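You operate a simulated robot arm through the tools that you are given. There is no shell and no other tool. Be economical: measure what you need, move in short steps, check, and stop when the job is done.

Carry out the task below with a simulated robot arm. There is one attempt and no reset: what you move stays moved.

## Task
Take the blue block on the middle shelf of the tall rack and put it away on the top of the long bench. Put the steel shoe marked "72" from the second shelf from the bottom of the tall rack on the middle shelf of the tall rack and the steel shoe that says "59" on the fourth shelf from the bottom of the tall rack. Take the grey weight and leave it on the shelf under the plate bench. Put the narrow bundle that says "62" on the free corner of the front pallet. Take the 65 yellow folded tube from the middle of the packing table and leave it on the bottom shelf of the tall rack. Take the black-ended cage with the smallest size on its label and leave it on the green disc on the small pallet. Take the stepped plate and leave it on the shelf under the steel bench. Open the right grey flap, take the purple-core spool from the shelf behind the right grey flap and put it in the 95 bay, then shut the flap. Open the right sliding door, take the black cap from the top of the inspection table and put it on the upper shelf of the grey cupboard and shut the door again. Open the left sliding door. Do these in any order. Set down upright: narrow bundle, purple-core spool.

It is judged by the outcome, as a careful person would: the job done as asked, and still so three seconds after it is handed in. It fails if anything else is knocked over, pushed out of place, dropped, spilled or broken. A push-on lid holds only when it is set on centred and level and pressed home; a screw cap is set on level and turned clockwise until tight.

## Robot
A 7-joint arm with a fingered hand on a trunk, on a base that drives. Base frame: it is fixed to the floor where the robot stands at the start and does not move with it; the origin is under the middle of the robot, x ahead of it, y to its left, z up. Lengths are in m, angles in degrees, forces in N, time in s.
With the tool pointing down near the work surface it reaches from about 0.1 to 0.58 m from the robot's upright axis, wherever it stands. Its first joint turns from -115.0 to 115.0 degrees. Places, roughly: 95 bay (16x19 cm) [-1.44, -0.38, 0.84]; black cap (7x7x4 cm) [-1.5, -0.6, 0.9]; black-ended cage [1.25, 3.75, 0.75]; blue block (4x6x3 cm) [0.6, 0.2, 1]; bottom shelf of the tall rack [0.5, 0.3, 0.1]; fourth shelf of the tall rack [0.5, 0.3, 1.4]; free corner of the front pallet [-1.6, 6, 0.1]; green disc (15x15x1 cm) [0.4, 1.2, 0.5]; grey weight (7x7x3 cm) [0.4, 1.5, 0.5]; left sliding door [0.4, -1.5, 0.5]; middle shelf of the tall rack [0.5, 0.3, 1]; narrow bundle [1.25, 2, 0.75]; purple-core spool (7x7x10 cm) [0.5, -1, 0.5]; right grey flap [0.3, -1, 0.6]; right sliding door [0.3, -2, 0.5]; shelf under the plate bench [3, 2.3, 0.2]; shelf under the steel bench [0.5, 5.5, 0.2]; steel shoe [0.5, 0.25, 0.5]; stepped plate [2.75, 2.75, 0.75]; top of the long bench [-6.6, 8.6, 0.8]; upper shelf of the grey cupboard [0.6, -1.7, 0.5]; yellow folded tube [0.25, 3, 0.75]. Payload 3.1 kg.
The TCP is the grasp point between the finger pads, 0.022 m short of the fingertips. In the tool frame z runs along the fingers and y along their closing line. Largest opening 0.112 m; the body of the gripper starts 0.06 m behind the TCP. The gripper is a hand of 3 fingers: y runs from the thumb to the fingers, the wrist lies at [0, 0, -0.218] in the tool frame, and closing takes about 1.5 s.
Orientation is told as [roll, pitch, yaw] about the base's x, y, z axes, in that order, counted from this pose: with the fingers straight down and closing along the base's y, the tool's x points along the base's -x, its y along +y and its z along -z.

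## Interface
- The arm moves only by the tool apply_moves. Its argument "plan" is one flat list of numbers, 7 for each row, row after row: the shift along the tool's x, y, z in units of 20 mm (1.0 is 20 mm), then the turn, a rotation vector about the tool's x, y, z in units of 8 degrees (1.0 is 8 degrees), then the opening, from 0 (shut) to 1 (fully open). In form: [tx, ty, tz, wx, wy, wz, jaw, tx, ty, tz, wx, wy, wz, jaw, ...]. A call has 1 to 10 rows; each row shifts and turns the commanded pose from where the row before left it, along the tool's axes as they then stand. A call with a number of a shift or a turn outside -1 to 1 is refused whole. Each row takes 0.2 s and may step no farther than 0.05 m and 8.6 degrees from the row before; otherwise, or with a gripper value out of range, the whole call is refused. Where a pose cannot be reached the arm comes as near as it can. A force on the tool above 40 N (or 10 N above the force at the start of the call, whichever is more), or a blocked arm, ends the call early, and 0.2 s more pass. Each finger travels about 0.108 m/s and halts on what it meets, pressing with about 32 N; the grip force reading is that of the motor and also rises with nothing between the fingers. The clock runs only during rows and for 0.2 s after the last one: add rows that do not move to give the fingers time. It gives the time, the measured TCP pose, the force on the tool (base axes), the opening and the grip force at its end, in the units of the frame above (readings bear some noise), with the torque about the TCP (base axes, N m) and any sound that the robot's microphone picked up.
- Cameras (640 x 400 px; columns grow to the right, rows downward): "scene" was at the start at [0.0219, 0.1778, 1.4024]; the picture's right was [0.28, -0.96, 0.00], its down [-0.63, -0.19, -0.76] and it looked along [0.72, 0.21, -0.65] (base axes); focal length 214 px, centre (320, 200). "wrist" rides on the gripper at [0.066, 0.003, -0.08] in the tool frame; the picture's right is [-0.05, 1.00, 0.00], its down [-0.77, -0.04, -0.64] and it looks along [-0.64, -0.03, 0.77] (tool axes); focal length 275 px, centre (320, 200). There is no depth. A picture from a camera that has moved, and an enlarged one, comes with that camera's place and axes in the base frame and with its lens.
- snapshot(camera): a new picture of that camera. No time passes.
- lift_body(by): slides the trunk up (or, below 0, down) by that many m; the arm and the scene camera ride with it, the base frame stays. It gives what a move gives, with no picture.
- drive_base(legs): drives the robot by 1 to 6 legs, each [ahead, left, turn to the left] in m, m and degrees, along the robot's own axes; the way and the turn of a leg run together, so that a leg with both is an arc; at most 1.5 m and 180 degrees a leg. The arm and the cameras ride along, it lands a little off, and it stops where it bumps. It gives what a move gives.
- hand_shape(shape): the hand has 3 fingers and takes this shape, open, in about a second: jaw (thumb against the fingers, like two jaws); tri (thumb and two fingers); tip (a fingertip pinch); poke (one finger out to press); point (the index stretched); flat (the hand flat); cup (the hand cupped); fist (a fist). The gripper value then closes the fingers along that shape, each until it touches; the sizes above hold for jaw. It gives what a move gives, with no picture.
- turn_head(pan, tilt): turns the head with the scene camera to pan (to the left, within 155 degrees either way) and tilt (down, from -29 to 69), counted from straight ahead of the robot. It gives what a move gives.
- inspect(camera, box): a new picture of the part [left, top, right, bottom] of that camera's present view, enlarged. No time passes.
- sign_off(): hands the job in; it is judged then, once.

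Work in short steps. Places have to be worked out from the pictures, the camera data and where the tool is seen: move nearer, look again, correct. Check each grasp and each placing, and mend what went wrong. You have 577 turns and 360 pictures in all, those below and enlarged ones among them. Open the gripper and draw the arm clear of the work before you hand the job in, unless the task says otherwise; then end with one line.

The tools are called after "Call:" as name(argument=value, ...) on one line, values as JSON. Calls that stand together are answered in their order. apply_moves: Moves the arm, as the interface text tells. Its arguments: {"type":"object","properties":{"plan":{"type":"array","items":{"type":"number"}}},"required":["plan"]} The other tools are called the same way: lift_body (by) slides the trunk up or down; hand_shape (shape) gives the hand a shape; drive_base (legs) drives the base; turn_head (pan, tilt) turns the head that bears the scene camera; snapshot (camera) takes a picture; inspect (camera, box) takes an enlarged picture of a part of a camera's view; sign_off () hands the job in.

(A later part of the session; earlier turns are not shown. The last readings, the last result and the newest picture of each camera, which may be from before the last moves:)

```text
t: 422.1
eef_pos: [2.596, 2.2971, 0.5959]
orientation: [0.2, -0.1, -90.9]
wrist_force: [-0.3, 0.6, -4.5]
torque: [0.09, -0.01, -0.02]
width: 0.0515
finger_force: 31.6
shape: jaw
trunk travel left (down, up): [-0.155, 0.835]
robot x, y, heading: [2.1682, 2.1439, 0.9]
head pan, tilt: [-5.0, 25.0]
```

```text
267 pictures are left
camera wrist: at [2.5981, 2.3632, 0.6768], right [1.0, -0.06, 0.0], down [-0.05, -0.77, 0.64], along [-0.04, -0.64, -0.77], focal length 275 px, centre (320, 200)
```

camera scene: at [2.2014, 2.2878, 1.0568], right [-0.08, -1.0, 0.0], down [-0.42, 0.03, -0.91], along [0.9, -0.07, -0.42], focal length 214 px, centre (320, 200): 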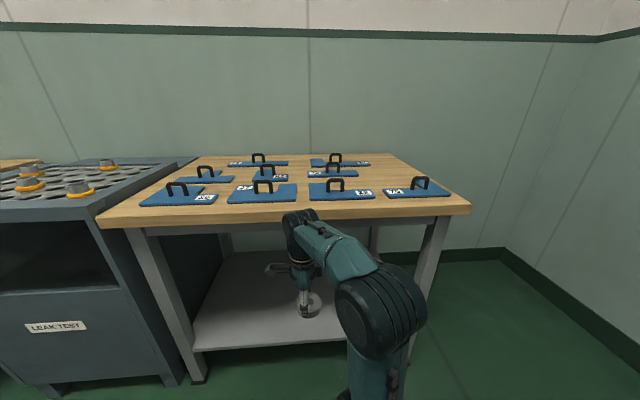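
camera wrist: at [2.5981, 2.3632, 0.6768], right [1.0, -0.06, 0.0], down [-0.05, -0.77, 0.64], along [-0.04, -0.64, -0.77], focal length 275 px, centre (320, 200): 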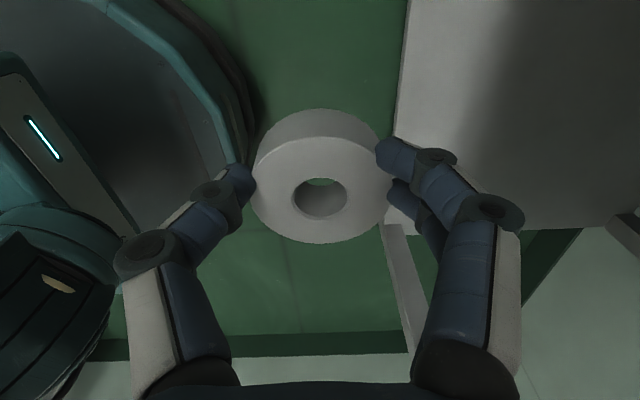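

Shelf is at z≈0.2. I lower further in front of the bench to z≈0.30.

Call:
lift_body(by=-0.13)

Call:
apply_moves(plan=[0, 0, 1, 0, 0, 0, 0.2, 0, 0, 1, 0, 0, 0, 0.2, 0, 0, 1, 0, 0, 0, 0.2, 0, 0, 1, 0, 0, 0, 0.2, 0, 0, 1, 0, 0, 0, 0.2, 0, 0, 1, 0, 0, 0, 0.2, 0, 0, 1, 0, 0, 0, 0.2, 0, 0, 1, 0, 0, 0, 0.2])

Call:
snapshot(camera="scene")

Call:
snapshot(camera="wrist")

```text
t: 423.6
eef_pos: [2.5935, 2.2963, 0.466]
orientation: [0.2, -0.2, -90.8]
wrist_force: [-0.4, -0.4, -4.6]
torque: [0.07, -0.02, 0.01]
width: 0.0516
finger_force: 31.9
shape: jaw
trunk travel left (down, up): [-0.025, 0.965]
robot x, y, heading: [2.168, 2.1419, 0.7]
head pan, tilt: [-5.0, 25.0]
```

```text
t: 425.4
eef_pos: [2.594, 2.2968, 0.3052]
orientation: [0.2, 0.0, -90.8]
wrist_force: [-0.5, 0.2, -4.3]
torque: [0.04, -0.02, -0.03]
width: 0.0512
finger_force: 31.8
shape: jaw
trunk travel left (down, up): [-0.025, 0.965]
robot x, y, heading: [2.1686, 2.1426, 0.4]
head pan, tilt: [-5.0, 25.0]
```

```text
266 pictures are left
camera scene: at [2.2013, 2.2877, 0.9269], right [-0.08, -1.0, 0.0], down [-0.42, 0.03, -0.91], along [0.9, -0.07, -0.42], focal length 214 px, centre (320, 200)
```

scene: 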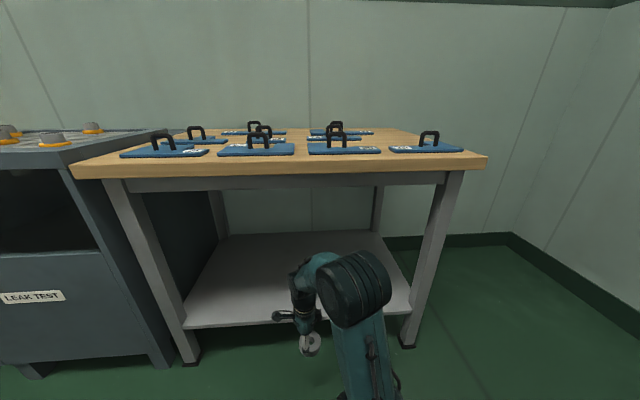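

```text
265 pictures are left
camera wrist: at [2.598, 2.3633, 0.3869], right [1.0, -0.06, 0.0], down [-0.05, -0.77, 0.64], along [-0.04, -0.64, -0.77], focal length 275 px, centre (320, 200)
```

wrist: 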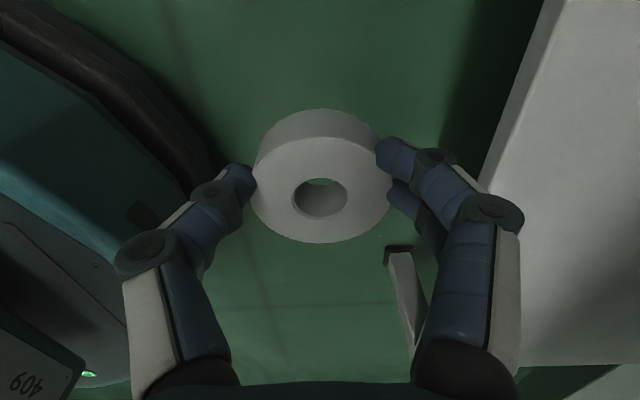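

All is under the bench-top height. I drive ahead 0.2 and extend the arm a bit so the weight is well over the shelf.

Call:
drive_base(legs=[[0.2, 0, 0]])

Call:
apply_moves(plan=[0, 1, 0, 0, 0, 0, 0.2, 0, 1, 0, 0, 0, 0, 0.2, 0, 1, 0, 0, 0, 0, 0.2, 0, 1, 0, 0, 0, 0, 0.2])

Call:
snapshot(camera="scene")

Call:
snapshot(camera="wrist")

```text
t: 427.0
eef_pos: [2.7946, 2.2985, 0.3062]
orientation: [0.2, -0.1, -91.0]
wrist_force: [0.1, -0.1, -5.4]
torque: [0.07, -0.03, -0.02]
width: 0.0513
finger_force: 31.9
shape: jaw
trunk travel left (down, up): [-0.025, 0.965]
robot x, y, heading: [2.3681, 2.1414, 0.6]
head pan, tilt: [-5.0, 25.0]
```

```text
t: 428.0
eef_pos: [2.8741, 2.2965, 0.3072]
orientation: [0.2, -0.1, -90.9]
wrist_force: [0.3, 0.9, -4.0]
torque: [0.05, -0.02, -0.03]
width: 0.0511
finger_force: 32.2
shape: jaw
trunk travel left (down, up): [-0.025, 0.965]
robot x, y, heading: [2.3674, 2.1409, 0.5]
head pan, tilt: [-5.0, 25.0]
```

```text
264 pictures are left
camera scene: at [2.4011, 2.2896, 0.9269], right [-0.08, -1.0, 0.0], down [-0.42, 0.03, -0.91], along [0.9, -0.07, -0.42], focal length 214 px, centre (320, 200)
```

scene: 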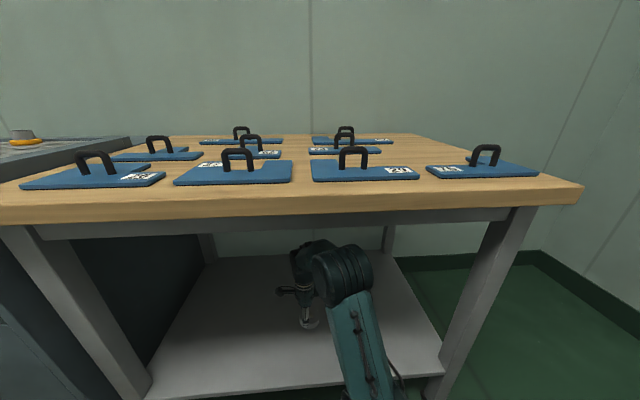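

```text
263 pictures are left
camera wrist: at [2.8781, 2.3634, 0.3885], right [1.0, -0.06, 0.0], down [-0.05, -0.77, 0.64], along [-0.04, -0.64, -0.77], focal length 275 px, centre (320, 200)
```

wrist: 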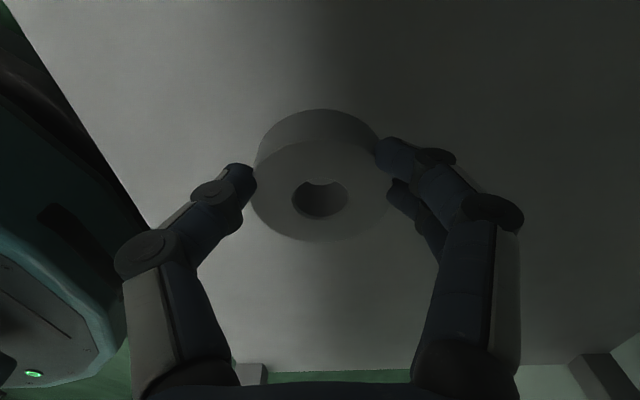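

Over the shelf. I lower until contact.

Call:
apply_moves(plan=[0, 0, 0.8, 0, 0, 0, 0.2, 0, 0, 0.8, 0, 0, 0, 0.2])

Call:
apply_moves(plan=[0, 0, 0.4, 0, 0, 0, 0.2, 0, 0, 0.4, 0, 0, 0, 0.2])

Call:
apply_moves(plan=[0, 0, 0.4, 0, 0, 0, 0.2, 0, 0, 0.4, 0, 0, 0, 0.2])

```text
t: 428.6
eef_pos: [2.8743, 2.2965, 0.2759]
orientation: [0.1, -0.1, -90.9]
wrist_force: [-0.4, 0.4, -4.7]
torque: [0.03, -0.02, 0.01]
width: 0.0507
finger_force: 31.8
shape: jaw
trunk travel left (down, up): [-0.025, 0.965]
robot x, y, heading: [2.3711, 2.1447, 0.2]
head pan, tilt: [-5.0, 25.0]
```

```text
t: 429.2
eef_pos: [2.8749, 2.2965, 0.2593]
orientation: [0.2, -0.1, -90.8]
wrist_force: [-0.9, 0.0, -3.7]
torque: [0.01, 0.0, 0.0]
width: 0.0509
finger_force: 31.6
shape: jaw
trunk travel left (down, up): [-0.025, 0.965]
robot x, y, heading: [2.3683, 2.1455, 0.5]
head pan, tilt: [-5.0, 25.0]
```

```text
t: 429.8
eef_pos: [2.8752, 2.2962, 0.2525]
orientation: [0.8, 0.2, -91.0]
wrist_force: [-8.7, -2.0, 35.1]
torque: [-0.14, 0.31, -0.16]
width: 0.051
finger_force: 32.5
shape: jaw
trunk travel left (down, up): [-0.025, 0.965]
robot x, y, heading: [2.3665, 2.1444, 0.6]
head pan, tilt: [-5.0, 25.0]
stopped in row 2: the force on the tool passed its limit at 44 N (the readings are from after the stop); the commanded pose is now the measured one
```

Contact at z≈0.2525. I ease up 3 mm, open, and back the hand straight up.

Call:
apply_moves(plan=[0, 0, -0.15, 0, 0, 0, 0.3, 0, 0, 0, 0, 0, 0, 0.5, 0, 0, 0, 0, 0, 0, 0.65, 0, 0, 0, 0, 0, 0, 0.8, 0, 0, 0, 0, 0, 0, 0.85, 0, 0, -0.6, 0, 0, 0, 0.85, 0, 0, -1, 0, 0, 0, 0.85, 0, 0, -1, 0, 0, 0, 0.85])

Call:
snapshot(camera="wrist")

```text
t: 431.6
eef_pos: [2.8758, 2.298, 0.3029]
orientation: [0.6, 0.0, -90.9]
wrist_force: [-0.1, 0.6, -0.1]
torque: [-0.03, 0.0, 0.0]
width: 0.095
finger_force: 0.1
shape: jaw
trunk travel left (down, up): [-0.025, 0.965]
robot x, y, heading: [2.3706, 2.1402, 0.5]
head pan, tilt: [-5.0, 25.0]
```

```text
262 pictures are left
camera wrist: at [2.8793, 2.3638, 0.3849], right [1.0, -0.06, 0.01], down [-0.05, -0.77, 0.64], along [-0.03, -0.63, -0.77], focal length 275 px, centre (320, 200)
```

wrist: 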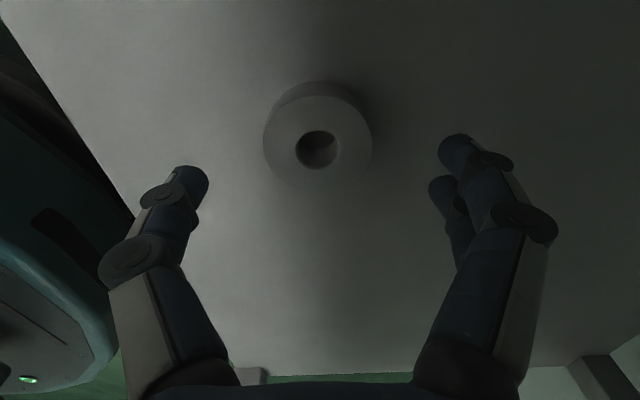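

Weight placed. I back out, raise, and study the blue plates for the stepped one.

Call:
drive_base(legs=[[-0.32, 0, 0]])

Call:
lift_body(by=0.4)

Call:
lift_body(by=0.35)

Call:
turn_head(pan=-5, tilt=40)

Call:
inspect(camera="scene", box=[120, 60, 520, 310])

```text
t: 433.7
eef_pos: [2.5596, 2.2934, 0.3039]
orientation: [0.7, 0.1, -91.1]
wrist_force: [0.1, 0.1, 0.3]
torque: [-0.04, 0.03, 0.02]
width: 0.095
finger_force: 0.2
shape: jaw
trunk travel left (down, up): [-0.025, 0.965]
robot x, y, heading: [2.0517, 2.1422, 0.2]
head pan, tilt: [-5.0, 25.0]
```

```text
t: 437.6
eef_pos: [2.5597, 2.294, 0.7035]
orientation: [0.6, 0.0, -91.0]
wrist_force: [-0.8, 1.3, 0.1]
torque: [0.01, 0.01, 0.01]
width: 0.095
finger_force: 0.1
shape: jaw
trunk travel left (down, up): [-0.425, 0.565]
robot x, y, heading: [2.054, 2.1393, 0.7]
head pan, tilt: [-5.0, 25.0]
```

```text
t: 441.0
eef_pos: [2.5599, 2.2944, 1.0542]
orientation: [0.7, -0.1, -91.0]
wrist_force: [-0.7, -0.2, 0.1]
torque: [0.01, -0.04, 0.02]
width: 0.0947
finger_force: 0.0
shape: jaw
trunk travel left (down, up): [-0.775, 0.215]
robot x, y, heading: [2.0519, 2.1415, 0.5]
head pan, tilt: [-5.0, 25.0]
```

```text
t: 441.7
eef_pos: [2.5614, 2.2938, 1.0544]
orientation: [0.5, 0.0, -91.1]
wrist_force: [-0.2, -0.3, -0.8]
torque: [0.0, -0.04, 0.0]
width: 0.0949
finger_force: 0.0
shape: jaw
trunk travel left (down, up): [-0.775, 0.215]
robot x, y, heading: [2.057, 2.1443, 0.3]
head pan, tilt: [-5.0, 40.0]
```

```text
1.60 times, centred on (320, 185) of scene
camera zoom: at [2.0779, 2.2876, 1.6537], right [-0.08, -1.0, 0.0], down [-0.64, 0.05, -0.77], along [0.76, -0.06, -0.64], focal length 343 px, centre (320, 224)
```

zoom: 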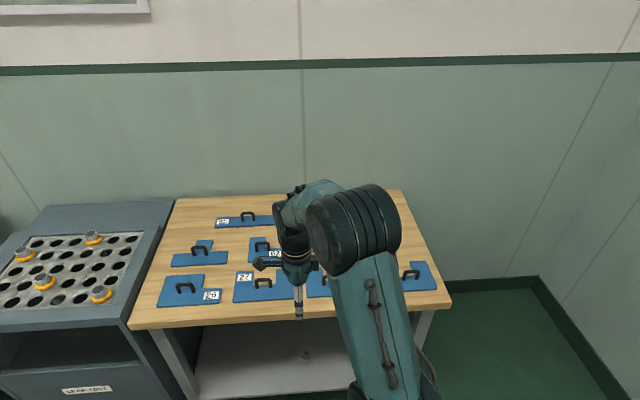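

The hand hides part of the bench. I shift north and look back at it diagonally.

Call:
drive_base(legs=[[0.1, 0.55, 0]])

Call:
turn_head(pan=-42, tilt=40)

Call:
snapshot(camera="scene")

```text
t: 444.9
eef_pos: [2.6543, 2.846, 1.0544]
orientation: [0.6, 0.0, -90.9]
wrist_force: [-0.7, 0.0, -0.5]
torque: [0.03, 0.01, -0.04]
width: 0.095
finger_force: 0.0
shape: jaw
trunk travel left (down, up): [-0.775, 0.215]
robot x, y, heading: [2.1482, 2.6896, 0.6]
head pan, tilt: [-5.0, 40.0]
```

```text
t: 446.0
eef_pos: [2.6543, 2.8449, 1.0531]
orientation: [0.5, 0.1, -90.8]
wrist_force: [0.6, 0.2, -0.6]
torque: [-0.02, -0.02, 0.0]
width: 0.0951
finger_force: 0.1
shape: jaw
trunk travel left (down, up): [-0.775, 0.215]
robot x, y, heading: [2.1504, 2.6901, 0.4]
head pan, tilt: [-42.0, 40.0]
```

```text
260 pictures are left
camera scene: at [2.1518, 2.7876, 1.6536], right [-0.66, -0.75, 0.0], down [-0.48, 0.42, -0.77], along [0.57, -0.51, -0.64], focal length 214 px, centre (320, 200)
```

scene: 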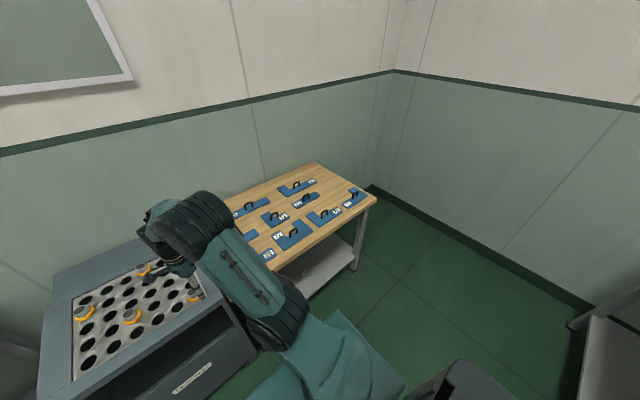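

Call:
inspect(camera="scene", box=[225, 160, 385, 265])

```text
3.81 times, centred on (305, 212) of scene
camera zoom: at [2.1518, 2.7876, 1.6536], right [-0.66, -0.75, 0.0], down [-0.48, 0.42, -0.77], along [0.57, -0.51, -0.64], focal length 817 px, centre (377, 152)
```

zoom: 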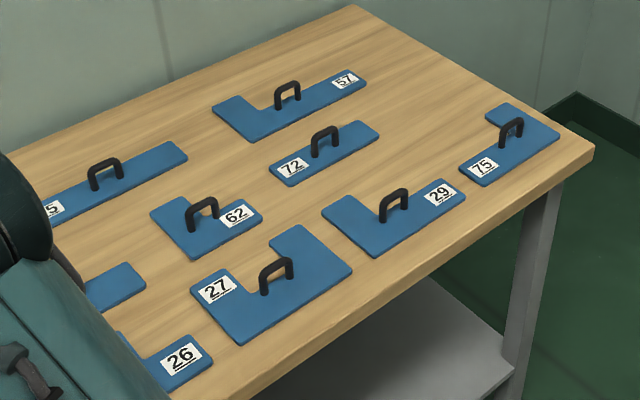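

Some plates are hidden by the arm; I move further north and look again.

Call:
drive_base(legs=[[-0.2, 0.6, 0]])

Call:
turn_head(pan=-62, tilt=35)

Call:
snapshot(camera="scene")

```text
t: 449.6
eef_pos: [2.45, 3.4518, 1.0531]
orientation: [0.5, 0.0, -91.0]
wrist_force: [-0.9, 0.3, 0.5]
torque: [0.0, 0.02, 0.01]
width: 0.0951
finger_force: 0.1
shape: jaw
trunk travel left (down, up): [-0.775, 0.215]
robot x, y, heading: [1.9477, 3.2946, 0.3]
head pan, tilt: [-42.0, 40.0]
```

```text
t: 450.4
eef_pos: [2.4511, 3.4519, 1.0536]
orientation: [0.6, 0.0, -91.0]
wrist_force: [0.2, 0.3, -0.4]
torque: [-0.01, -0.02, -0.01]
width: 0.0952
finger_force: 0.0
shape: jaw
trunk travel left (down, up): [-0.775, 0.215]
robot x, y, heading: [1.9443, 3.2963, 0.5]
head pan, tilt: [-62.0, 35.0]
```

```text
258 pictures are left
camera scene: at [1.9262, 3.3746, 1.6612], right [-0.88, -0.48, 0.0], down [-0.27, 0.5, -0.82], along [0.39, -0.72, -0.57], focal length 214 px, centre (320, 200)
```

scene: 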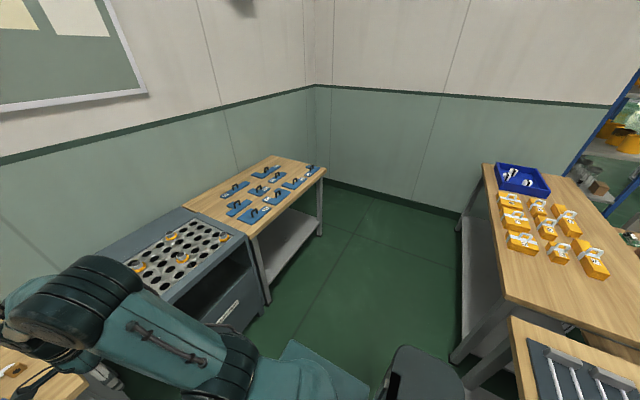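

Call:
inspect(camera="scene", box=[200, 150, 340, 240])

Call:
inspect(camera="scene", box=[480, 155, 640, 290])

```text
4.44 times, centred on (270, 195) of scene
camera zoom: at [1.9262, 3.3746, 1.6612], right [-0.88, -0.48, 0.0], down [-0.27, 0.5, -0.82], along [0.39, -0.72, -0.57], focal length 953 px, centre (542, 222)
```

zoom: 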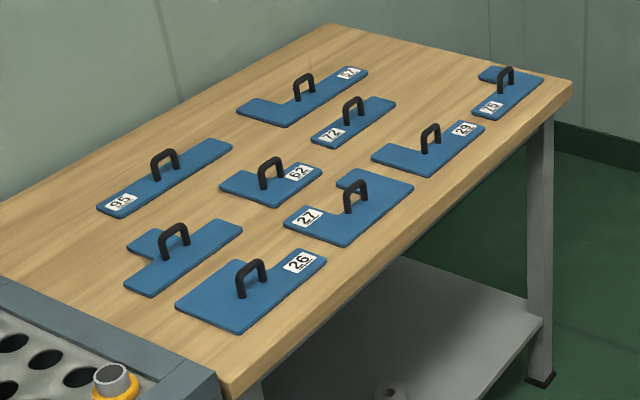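

```text
2.96 times, centred on (560, 222) of scene
camera zoom: at [1.9262, 3.3746, 1.6612], right [-0.88, -0.48, 0.0], down [-0.27, 0.5, -0.82], along [0.39, -0.72, -0.57], focal length 636 px, centre (-391, 133)
```

zoom: 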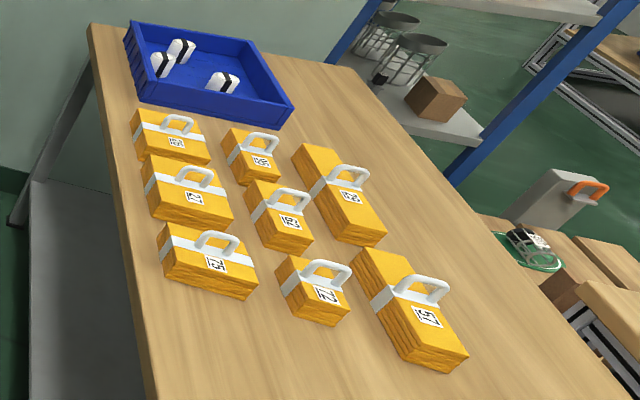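

Nine plates of different outlines. I go to the bench and look straight down with the wrist camera to judge the shapes.

Call:
drive_base(legs=[[0, -0.7, 0], [0.32, 0, 0]])

Call:
apply_moves(plan=[0, 0.5, -0.8, 0.9, 0, 0, 0.6, 0, 0.5, -0.8, 0.9, 0, 0, 0.6, 0, 0.5, -0.8, 0.9, 0, 0, 0.6, 0, 0.5, -0.8, 0.9, 0, 0, 0.6])

Call:
snapshot(camera="wrist")

```text
t: 456.0
eef_pos: [2.7805, 2.7569, 1.0541]
orientation: [0.6, 0.0, -90.7]
wrist_force: [0.9, -0.5, -0.7]
torque: [0.02, 0.04, 0.0]
width: 0.095
finger_force: 0.0
shape: jaw
trunk travel left (down, up): [-0.775, 0.215]
robot x, y, heading: [2.2757, 2.5979, 0.7]
head pan, tilt: [-62.0, 35.0]
```

```text
t: 457.0
eef_pos: [2.8177, 2.7554, 1.1029]
orientation: [-23.5, 0.1, -90.7]
wrist_force: [0.4, 0.0, 0.0]
torque: [-0.03, -0.01, 0.02]
width: 0.0674
finger_force: 0.0
shape: jaw
out of reach, approached as far as the arm can: row 4
trunk travel left (down, up): [-0.775, 0.215]
robot x, y, heading: [2.2752, 2.5949, 0.8]
head pan, tilt: [-62.0, 35.0]
```

```text
255 pictures are left
camera wrist: at [2.8536, 2.8212, 1.1756], right [0.92, -0.06, -0.4], down [0.21, -0.77, 0.6], along [-0.34, -0.63, -0.7], focal length 275 px, centre (320, 200)
```

wrist: 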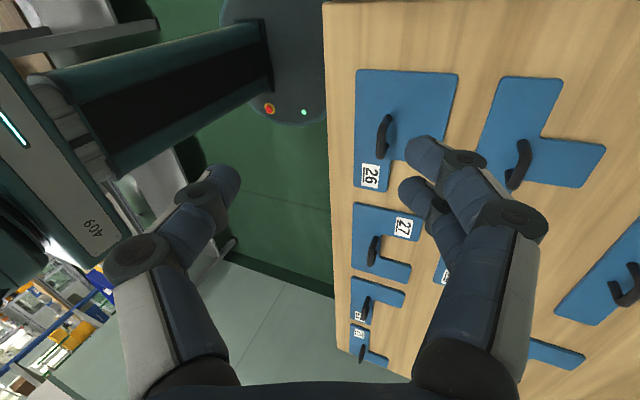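

I undo that roll and move to see the remaining plates from above.

Call:
apply_moves(plan=[0, 0, 0, -0.95, 0, 0, 0.6, 0, 0, 0, -0.95, 0, 0, 0.6, 0, 0, 0, -1, 0, 0, 0.6, -0.3, 0.4, -0.3, 0, 0, 0, 0.6])

Call:
lift_body(by=0.15)

Call:
snapshot(camera="wrist")

```text
t: 458.0
eef_pos: [2.8278, 2.7486, 1.1064]
orientation: [-0.1, 0.1, -90.7]
wrist_force: [-0.2, -0.7, 0.4]
torque: [0.0, 0.02, 0.0]
width: 0.0675
finger_force: 0.0
shape: jaw
trunk travel left (down, up): [-0.775, 0.215]
robot x, y, heading: [2.2769, 2.5962, 0.9]
head pan, tilt: [-62.0, 35.0]
```

```text
t: 459.7
eef_pos: [2.8265, 2.7488, 1.258]
orientation: [-0.1, 0.2, -90.6]
wrist_force: [-0.5, 0.2, -0.7]
torque: [0.02, 0.04, -0.01]
width: 0.0679
finger_force: 0.0
shape: jaw
trunk travel left (down, up): [-0.925, 0.065]
robot x, y, heading: [2.2759, 2.6007, 0.7]
head pan, tilt: [-62.0, 35.0]
```

```text
254 pictures are left
camera wrist: at [2.8306, 2.8154, 1.339], right [1.0, -0.06, 0.0], down [-0.04, -0.77, 0.64], along [-0.04, -0.63, -0.77], focal length 275 px, centre (320, 200)
```

wrist: 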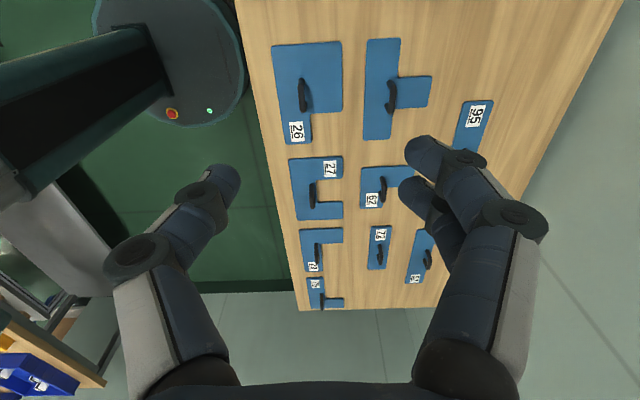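

Call:
inspect(camera="wrist", box=[260, 20, 500, 170])

Call:
inspect(camera="wrist", box=[280, 140, 450, 315])

```text
2.67 times, centred on (380, 95) of wrist
camera zoom: at [2.8306, 2.8154, 1.339], right [1.0, -0.06, 0.0], down [-0.04, -0.77, 0.64], along [-0.04, -0.63, -0.77], focal length 734 px, centre (160, 480)
```

zoom: 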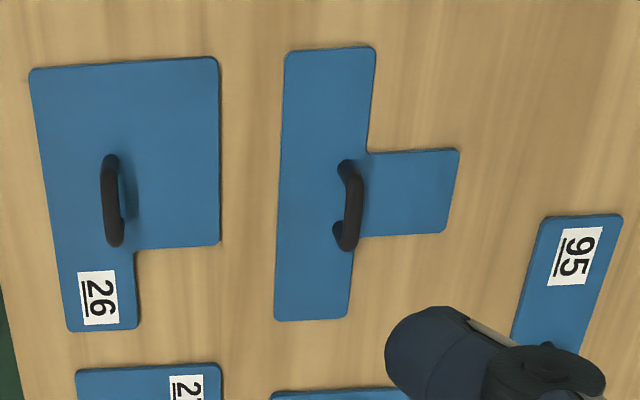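

```text
2.29 times, centred on (365, 228) of wrist
camera zoom: at [2.8306, 2.8154, 1.339], right [1.0, -0.06, 0.0], down [-0.04, -0.77, 0.64], along [-0.04, -0.63, -0.77], focal length 629 px, centre (217, 137)
```

zoom: 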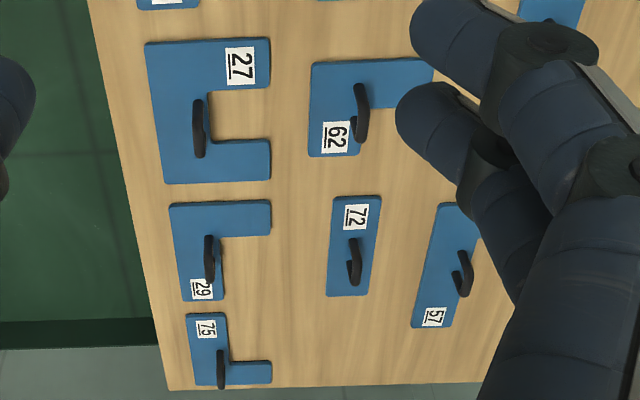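

Plate "26" is the stepped one (rectangle with a step; others are L, T, U, or plain). Its handle is at about (2.788, 2.658). I move above it.

Call:
apply_moves(plan=[-0.9, -0.38, 0, 0, 0, 0, 0.6, -0.9, -0.38, 0, 0, 0, 0, 0.6, -0.9, -0.38, 0, 0, 0, 0, 0.6, -0.9, -0.38, 0, 0, 0, 0, 0.6, -0.9, -0.38, 0, 0, 0, 0, 0.6])

Call:
lift_body(by=-0.27)

Call:
snapshot(camera="wrist")

```text
t: 460.9
eef_pos: [2.7866, 2.6599, 1.2589]
orientation: [-0.1, 0.1, -90.7]
wrist_force: [0.1, -0.1, -0.2]
torque: [0.0, -0.01, -0.01]
width: 0.0675
finger_force: 0.0
shape: jaw
trunk travel left (down, up): [-0.925, 0.065]
robot x, y, heading: [2.2686, 2.5983, 0.8]
head pan, tilt: [-62.0, 35.0]
```

```text
t: 463.7
eef_pos: [2.7864, 2.6597, 0.9881]
orientation: [-0.1, 0.0, -90.7]
wrist_force: [0.2, 0.1, -0.1]
torque: [-0.01, 0.02, 0.01]
width: 0.0676
finger_force: 0.1
shape: jaw
trunk travel left (down, up): [-0.655, 0.335]
robot x, y, heading: [2.2732, 2.6003, 0.7]
head pan, tilt: [-62.0, 35.0]
```

```text
251 pictures are left
camera wrist: at [2.7911, 2.7264, 1.0688], right [1.0, -0.06, 0.0], down [-0.04, -0.77, 0.64], along [-0.04, -0.63, -0.77], focal length 275 px, centre (320, 200)
```

wrist: 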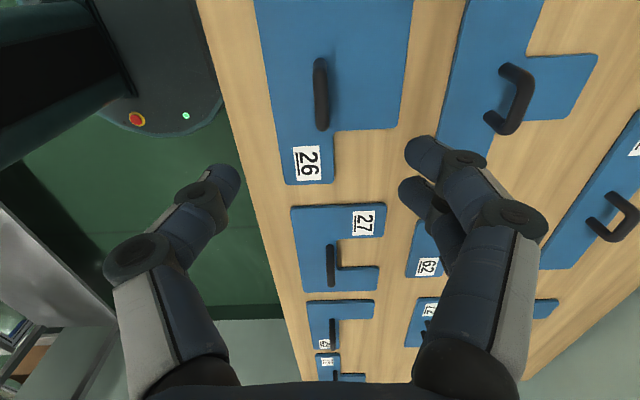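

Directly above the handle. I lower 9 cm and look.

Call:
apply_moves(plan=[0, 0, 1, 0, 0, 0, 0.6, 0, 0, 1, 0, 0, 0, 0.6, 0, 0, 1, 0, 0, 0, 0.6, 0, 0, 1, 0, 0, 0, 0.6, 0, 0, 0.5, 0, 0, 0, 0.6])

Call:
snapshot(camera="wrist")

```text
t: 464.9
eef_pos: [2.7864, 2.6602, 0.8972]
orientation: [-0.1, 0.1, -90.7]
wrist_force: [0.3, -0.4, -0.5]
torque: [0.02, -0.03, -0.02]
width: 0.0677
finger_force: 0.0
shape: jaw
trunk travel left (down, up): [-0.655, 0.335]
robot x, y, heading: [2.2714, 2.5997, 0.8]
head pan, tilt: [-62.0, 35.0]
```

```text
250 pictures are left
camera wrist: at [2.7907, 2.7256, 0.978], right [1.0, -0.06, 0.0], down [-0.04, -0.77, 0.64], along [-0.04, -0.63, -0.77], focal length 275 px, centre (320, 200)
```

wrist: 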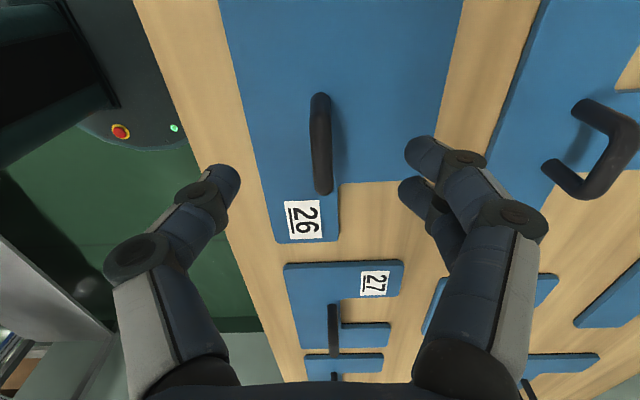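

I lower 3 cm and close on the handle.

Call:
apply_moves(plan=[0, 0, 0.8, 0, 0, 0, 0.5, 0, 0, 0.8, 0, 0, 0, 0.4, 0, 0, 0, 0, 0, 0, 0.3, 0, 0, 0, 0, 0, 0, 0.2, 0, 0, 0, 0, 0, 0, 0.1, 0, 0, 0, 0, 0, 0, 0, 0, 0, 0, 0, 0, 0, 0, 0, 0, 0, 0, 0, 0, 0])

Call:
snapshot(camera="wrist")

```text
t: 466.7
eef_pos: [2.7869, 2.6609, 0.8653]
orientation: [0.1, 0.2, -90.7]
wrist_force: [4.1, 5.3, 12.3]
torque: [0.11, -0.14, -0.04]
width: 0.0014
finger_force: 31.9
shape: jaw
trunk travel left (down, up): [-0.655, 0.335]
robot x, y, heading: [2.2749, 2.5983, 0.6]
head pan, tilt: [-62.0, 35.0]
```

```text
249 pictures are left
camera wrist: at [2.7906, 2.7263, 0.9469], right [1.0, -0.06, 0.0], down [-0.05, -0.77, 0.64], along [-0.04, -0.63, -0.77], focal length 275 px, centre (320, 200)
```

wrist: 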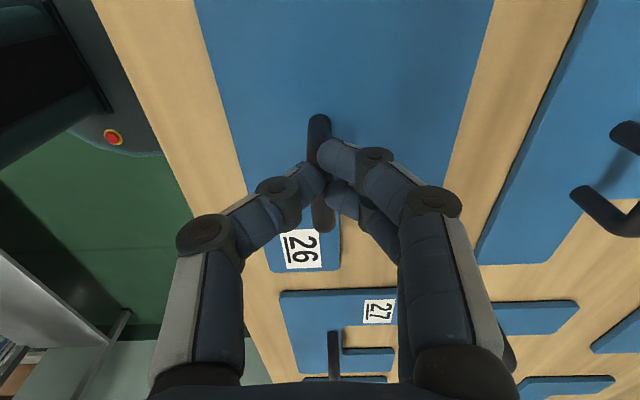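

Width reads nearly zero, though the fingers look wrapped around the bar. I lift 3 cm and check whether the plate follows.

Call:
apply_moves(plan=[0, 0, -0.5, 0, 0, 0, 0, 0, 0, -1, 0, 0, 0, 0])

Call:
snapshot(camera="wrist")

```text
t: 467.3
eef_pos: [2.7858, 2.6583, 0.8952]
orientation: [-0.1, 0.1, -90.7]
wrist_force: [-0.5, 0.1, -0.3]
torque: [0.01, -0.01, 0.0]
width: 0.0001
finger_force: 31.7
shape: jaw
trunk travel left (down, up): [-0.655, 0.335]
robot x, y, heading: [2.2725, 2.5949, 1.0]
head pan, tilt: [-62.0, 35.0]
```

```text
248 pictures are left
camera wrist: at [2.7903, 2.7247, 0.9763], right [1.0, -0.06, 0.0], down [-0.04, -0.77, 0.64], along [-0.04, -0.63, -0.77], focal length 275 px, centre (320, 200)
```

wrist: 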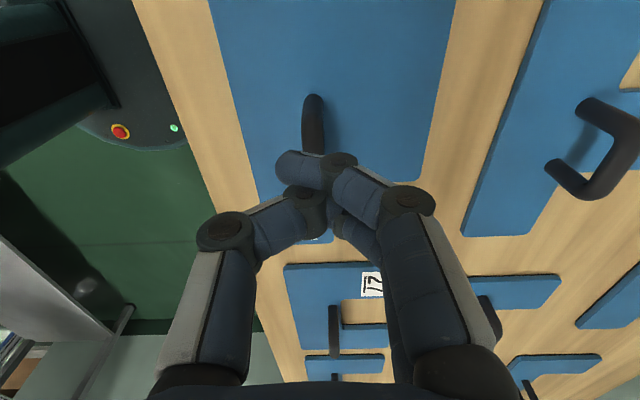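

The fingers closed just above the bar. I reopen, shift 8 mm toward -y, and go lower.

Call:
apply_moves(plan=[0, 0, 0, 0, 0, 0, 0.25, 0, 0, 0, 0, 0, 0, 0.45, -0.4, 0, 0, 0, 0, 0, 0.45, 0, 0, 0.8, 0, 0, 0, 0.45, 0, 0, 0.8, 0, 0, 0, 0.45])

Call:
snapshot(camera="wrist")

```text
t: 468.5
eef_pos: [2.7867, 2.6519, 0.8624]
orientation: [0.0, 0.1, -90.7]
wrist_force: [0.0, -0.4, -0.1]
torque: [0.0, -0.04, 0.0]
width: 0.0496
finger_force: 0.0
shape: jaw
trunk travel left (down, up): [-0.655, 0.335]
robot x, y, heading: [2.271, 2.6005, 0.9]
head pan, tilt: [-62.0, 35.0]
```

```text
247 pictures are left
camera wrist: at [2.7912, 2.7176, 0.9436], right [1.0, -0.06, 0.0], down [-0.04, -0.77, 0.64], along [-0.04, -0.63, -0.77], focal length 275 px, centre (320, 200)
```

wrist: 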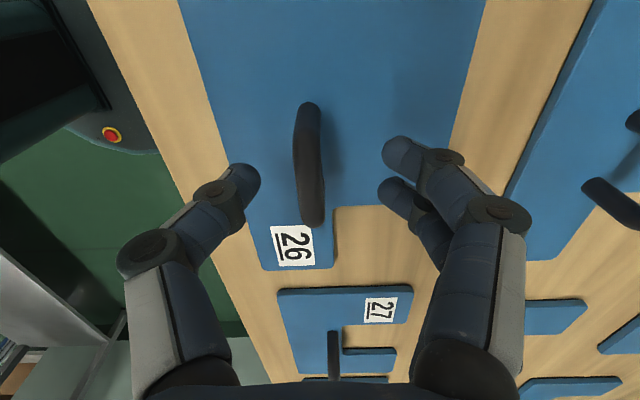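

Handle top ≈0.838. I lower 1.8 cm, shift 4 mm, and close.

Call:
apply_moves(plan=[0, -0.2, 0.5, 0, 0, 0, 0.45, 0, 0, 0.4, 0, 0, 0, 0.45, 0, 0, 0, 0, 0, 0, 0.3, 0, 0, 0, 0, 0, 0, 0.2, 0, 0, 0, 0, 0, 0, 0.1, 0, 0, 0, 0, 0, 0, 0, 0, 0, 0, 0, 0, 0, 0, 0, 0, 0, 0, 0, 0, 0])

Call:
snapshot(camera="wrist")

```text
t: 470.3
eef_pos: [2.7827, 2.6524, 0.8447]
orientation: [-0.2, 0.1, -90.8]
wrist_force: [1.6, -1.2, -0.6]
torque: [-0.01, -0.22, -0.09]
width: 0.0
finger_force: 31.8
shape: jaw
trunk travel left (down, up): [-0.655, 0.335]
robot x, y, heading: [2.2721, 2.6015, 0.8]
head pan, tilt: [-62.0, 35.0]
```

```text
246 pictures are left
camera wrist: at [2.7869, 2.7182, 0.9258], right [1.0, -0.06, 0.0], down [-0.04, -0.77, 0.64], along [-0.04, -0.63, -0.77], focal length 275 px, centre (320, 200)
```

wrist: 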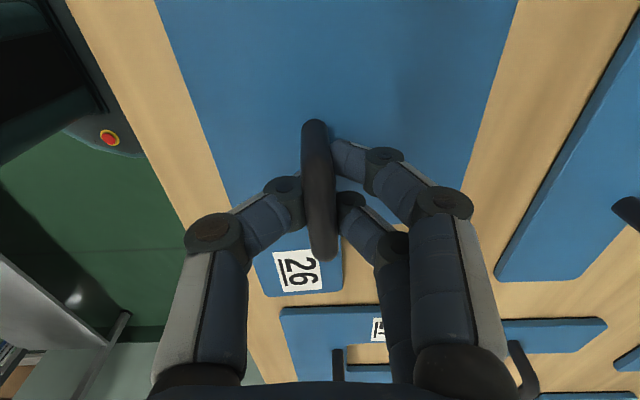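

The fingers now pass beneath and around the bar. I lift and check.

Call:
apply_moves(plan=[0, 0, -0.5, 0, 0, 0, 0, 0, 0, -1, 0, 0, 0, 0, 0, 0, -1, 0, 0, 0, 0])

Call:
snapshot(camera="wrist")

```text
t: 471.1
eef_pos: [2.7813, 2.65, 0.8955]
orientation: [-0.2, 0.1, -90.7]
wrist_force: [-0.3, 0.2, -3.7]
torque: [0.04, -0.04, 0.01]
width: 0.0
finger_force: 31.7
shape: jaw
trunk travel left (down, up): [-0.655, 0.335]
robot x, y, heading: [2.2749, 2.5994, 0.9]
head pan, tilt: [-62.0, 35.0]
```

```text
245 pictures are left
camera wrist: at [2.7857, 2.7172, 0.9753], right [1.0, -0.06, 0.0], down [-0.04, -0.77, 0.64], along [-0.04, -0.63, -0.77], focal length 275 px, centre (320, 200)
```

wrist: 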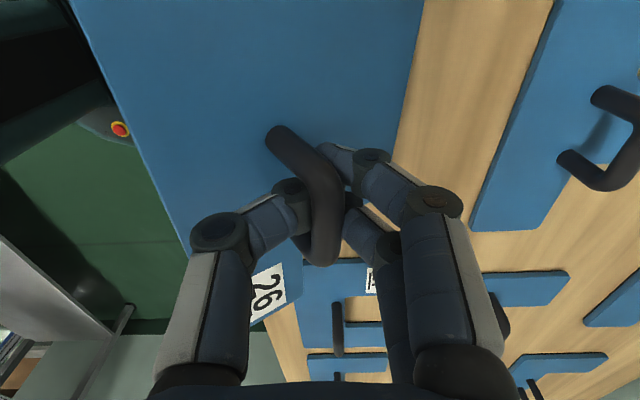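

It's only hooked, so the plate tilts. I set it back down and regrip 1 cm higher so the fingertips pinch the bar.

Call:
apply_moves(plan=[0, 0, 1, 0, 0, 0, 0, 0, 0, 1, 0, 0, 0, 0, 0, 0, 0.5, 0, 0, 0, 0, 0, 0, 0, 0, 0, 0, 0.15, 0, 0, 0, 0, 0, 0, 0.3, 0, 0, 0, 0, 0, 0, 0.4, 0, 0, 0, 0, 0, 0, 0.4])

Call:
snapshot(camera="wrist")

```text
t: 472.7
eef_pos: [2.7821, 2.6513, 0.844]
orientation: [-0.1, 0.2, -90.7]
wrist_force: [0.4, -0.1, 0.2]
torque: [0.01, 0.0, -0.01]
width: 0.0443
finger_force: 0.1
shape: jaw
trunk travel left (down, up): [-0.655, 0.335]
robot x, y, heading: [2.2751, 2.6012, 0.9]
head pan, tilt: [-62.0, 35.0]
```

```text
244 pictures are left
camera wrist: at [2.7864, 2.7181, 0.9255], right [1.0, -0.06, 0.0], down [-0.04, -0.77, 0.64], along [-0.04, -0.63, -0.77], focal length 275 px, centre (320, 200)
```

wrist: 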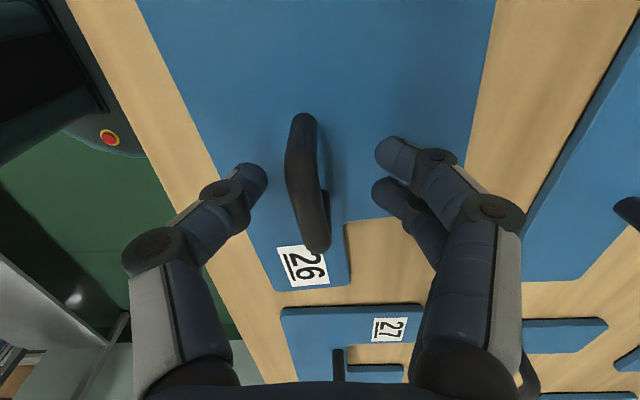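

I raise 9 mm and pinch the bar.

Call:
apply_moves(plan=[0, -0.2, -0.45, 0, 0, 0, 0.4, 0, 0, 0, 0, 0, 0, 0.3, 0, 0, 0, 0, 0, 0, 0.2, 0, 0, 0, 0, 0, 0, 0.1, 0, 0, 0, 0, 0, 0, 0, 0, 0, 0, 0, 0, 0, 0, 0, 0, 0, 0, 0, 0, 0])

Call:
snapshot(camera="wrist")

```text
t: 474.3
eef_pos: [2.7781, 2.6503, 0.8538]
orientation: [-0.1, 0.1, -90.7]
wrist_force: [0.5, 0.6, -2.1]
torque: [0.04, -0.11, -0.05]
width: 0.0029
finger_force: 31.7
shape: jaw
trunk travel left (down, up): [-0.655, 0.335]
robot x, y, heading: [2.2729, 2.5994, 0.9]
head pan, tilt: [-62.0, 35.0]
```

```text
243 pictures are left
camera wrist: at [2.7829, 2.718, 0.9349], right [1.0, -0.06, 0.0], down [-0.04, -0.77, 0.64], along [-0.04, -0.63, -0.77], focal length 275 px, centre (320, 200)
```

wrist: 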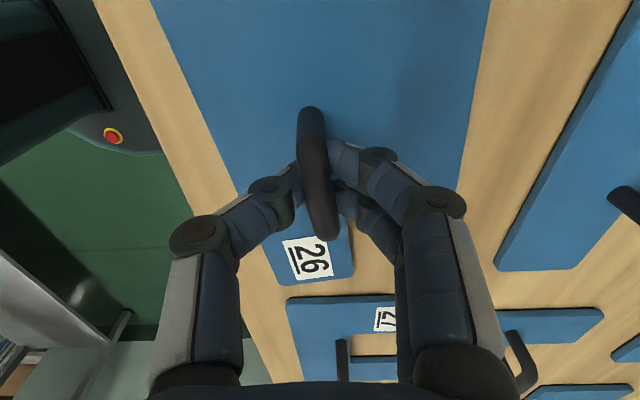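

Width 0.003 with the bar between the tips. Lift and check.

Call:
apply_moves(plan=[0, 0, -0.5, 0, 0, 0, 0, 0, 0, -1, 0, 0, 0, 0, 0, 0, -1, 0, 0, 0, 0])

Call:
snapshot(camera="wrist")

```text
t: 475.1
eef_pos: [2.778, 2.6529, 0.9033]
orientation: [-0.2, 0.0, -90.7]
wrist_force: [0.4, 0.8, -3.9]
torque: [0.01, -0.05, -0.01]
width: 0.0
finger_force: 32.3
shape: jaw
trunk travel left (down, up): [-0.655, 0.335]
robot x, y, heading: [2.2707, 2.5984, 0.6]
head pan, tilt: [-62.0, 35.0]
```

```text
242 pictures are left
camera wrist: at [2.7825, 2.7188, 0.9847], right [1.0, -0.06, 0.0], down [-0.04, -0.77, 0.64], along [-0.04, -0.63, -0.77], focal length 275 px, centre (320, 200)
```

wrist: 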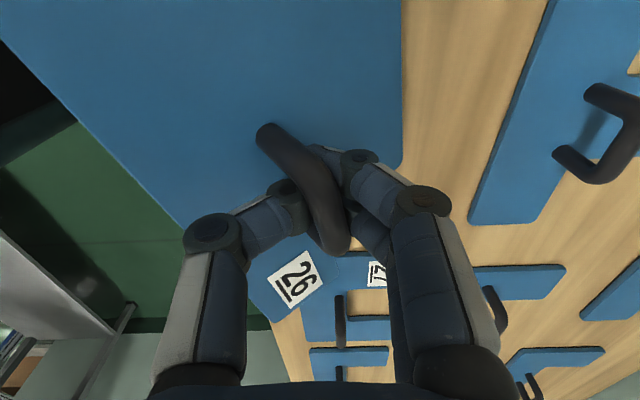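

It hangs securely hooked by its handle with fingers closed around it. I raise, back off and carry it north to the steel bench, keeping it clear of everything.

Call:
lift_body(by=0.2)

Call:
drive_base(legs=[[-0.3, 0, 0], [0, 1.5, 0], [0, 1.5, 0], [0, 1.2, 0]])

Call:
snapshot(camera="wrist")

```text
t: 477.3
eef_pos: [2.7793, 2.6528, 1.1036]
orientation: [-0.1, 0.1, -90.6]
wrist_force: [-0.4, 0.5, -3.6]
torque: [0.02, -0.01, 0.0]
width: 0.0002
finger_force: 32.1
shape: jaw
trunk travel left (down, up): [-0.855, 0.135]
robot x, y, heading: [2.2729, 2.5996, 0.9]
head pan, tilt: [-62.0, 35.0]
```

```text
t: 498.9
eef_pos: [2.3738, 6.8116, 1.1033]
orientation: [-0.2, 0.1, -90.0]
wrist_force: [-0.2, 0.3, -2.8]
torque: [0.0, -0.03, 0.0]
width: 0.0
finger_force: 31.9
shape: jaw
trunk travel left (down, up): [-0.855, 0.135]
robot x, y, heading: [1.8692, 6.7522, 1.4]
head pan, tilt: [-62.0, 35.0]
```

```text
241 pictures are left
camera wrist: at [2.3773, 6.8785, 1.1845], right [1.0, -0.05, 0.0], down [-0.03, -0.77, 0.64], along [-0.03, -0.63, -0.77], focal length 275 px, centre (320, 200)
```

wrist: 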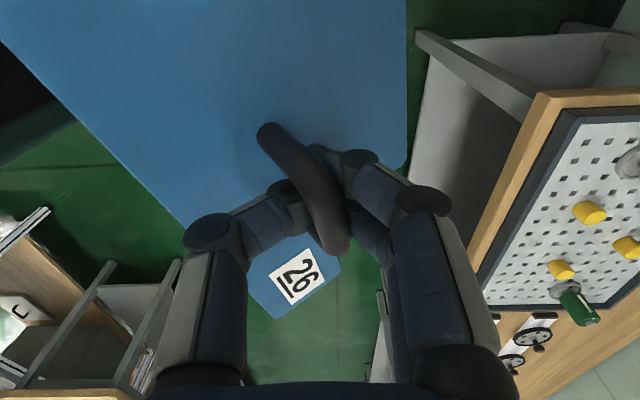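

Still held. I go to (0.5, 6.95) and turn to face the north end of the steel bench.

Call:
drive_base(legs=[[-1.37, 0.2, 0], [0, 0, -91.4]])

Call:
turn_head(pan=10, tilt=40)

Call:
lift_body(by=-0.3)

Call:
snapshot(camera="scene")

```text
t: 509.6
eef_pos: [0.5546, 6.4206, 1.1044]
orientation: [-0.1, 0.1, 178.0]
wrist_force: [-0.8, -0.5, -2.8]
torque: [0.0, -0.04, 0.0]
width: 0.0
finger_force: 31.3
shape: jaw
trunk travel left (down, up): [-0.855, 0.135]
robot x, y, heading: [0.5178, 6.927, -90.8]
head pan, tilt: [-62.0, 35.0]
```

```text
t: 511.0
eef_pos: [0.5533, 6.4221, 1.103]
orientation: [-0.1, 0.2, 177.9]
wrist_force: [0.1, -0.3, -3.3]
torque: [-0.07, -0.01, -0.01]
width: 0.0002
finger_force: 32.1
shape: jaw
trunk travel left (down, up): [-0.855, 0.135]
robot x, y, heading: [0.5165, 6.9285, -90.5]
head pan, tilt: [10.0, 40.0]
```

```text
t: 514.0
eef_pos: [0.5531, 6.4222, 0.8033]
orientation: [-0.1, 0.1, 177.9]
wrist_force: [-0.1, -0.3, -4.6]
torque: [-0.06, 0.01, -0.02]
width: 0.0
finger_force: 32.2
shape: jaw
trunk travel left (down, up): [-0.555, 0.435]
robot x, y, heading: [0.5112, 6.9308, -90.8]
head pan, tilt: [10.0, 40.0]
```

```text
240 pictures are left
camera scene: at [0.6819, 6.9025, 1.4337], right [-0.99, -0.16, 0.0], down [-0.1, 0.63, -0.77], along [0.12, -0.76, -0.64], focal length 214 px, centre (320, 200)
```

scene: 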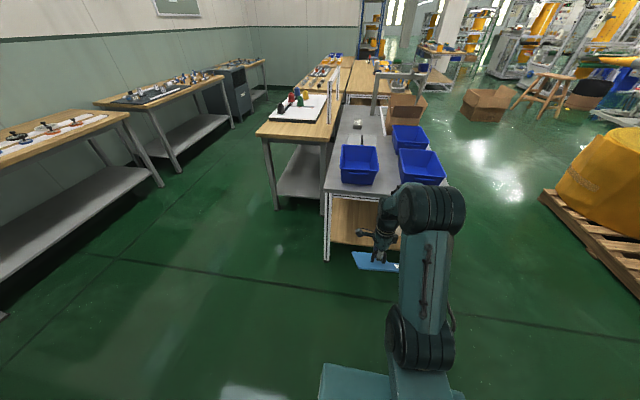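

I lower more to see the shelf under the steel bench.

Call:
lift_body(by=-0.35)

Call:
turn_head(pan=0, tilt=30)

Call:
snapshot(camera="scene")

Call:
snapshot(camera="wrist")

```text
t: 517.4
eef_pos: [0.5537, 6.4223, 0.454]
orientation: [-0.2, 0.1, 178.0]
wrist_force: [0.0, 1.2, -3.4]
torque: [-0.06, 0.0, 0.02]
width: 0.0001
finger_force: 32.0
shape: jaw
trunk travel left (down, up): [-0.205, 0.785]
robot x, y, heading: [0.517, 6.9286, -90.4]
head pan, tilt: [10.0, 40.0]
```

```text
t: 518.1
eef_pos: [0.5547, 6.4205, 0.4533]
orientation: [-0.1, 0.1, 177.9]
wrist_force: [-0.3, -0.4, -2.7]
torque: [-0.03, 0.0, 0.01]
width: 0.0
finger_force: 32.4
shape: jaw
trunk travel left (down, up): [-0.205, 0.785]
robot x, y, heading: [0.5114, 6.9255, -90.7]
head pan, tilt: [0.0, 30.0]
```

```text
239 pictures are left
camera scene: at [0.6671, 6.896, 1.0989], right [-1.0, 0.01, 0.0], down [0.01, 0.5, -0.87], along [-0.01, -0.87, -0.5], focal length 214 px, centre (320, 200)
```

scene: 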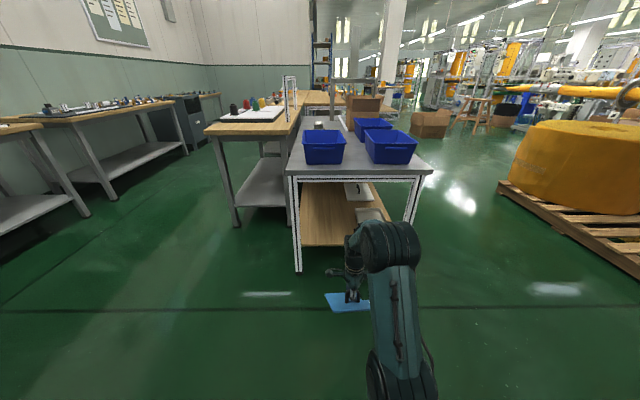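

```text
238 pictures are left
camera wrist: at [0.6202, 6.4165, 0.5344], right [-0.08, -1.0, 0.0], down [-0.77, 0.06, 0.64], along [-0.63, 0.06, -0.77], focal length 275 px, centre (320, 200)
```

wrist: 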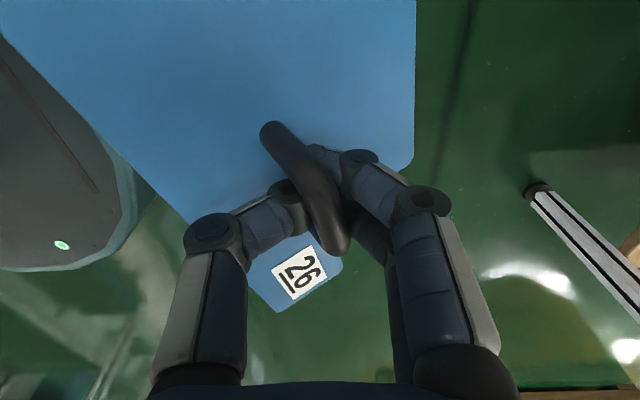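

Call:
inspect(camera="scene", box=[270, 150, 450, 330])

```text
2.22 times, centred on (360, 240) of scene
camera zoom: at [0.6671, 6.896, 1.0989], right [-1.0, 0.01, 0.0], down [0.01, 0.5, -0.87], along [-0.01, -0.87, -0.5], focal length 477 px, centre (231, 111)
```

zoom: 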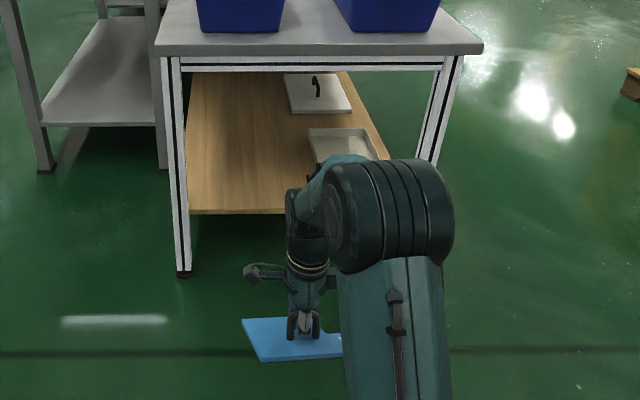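

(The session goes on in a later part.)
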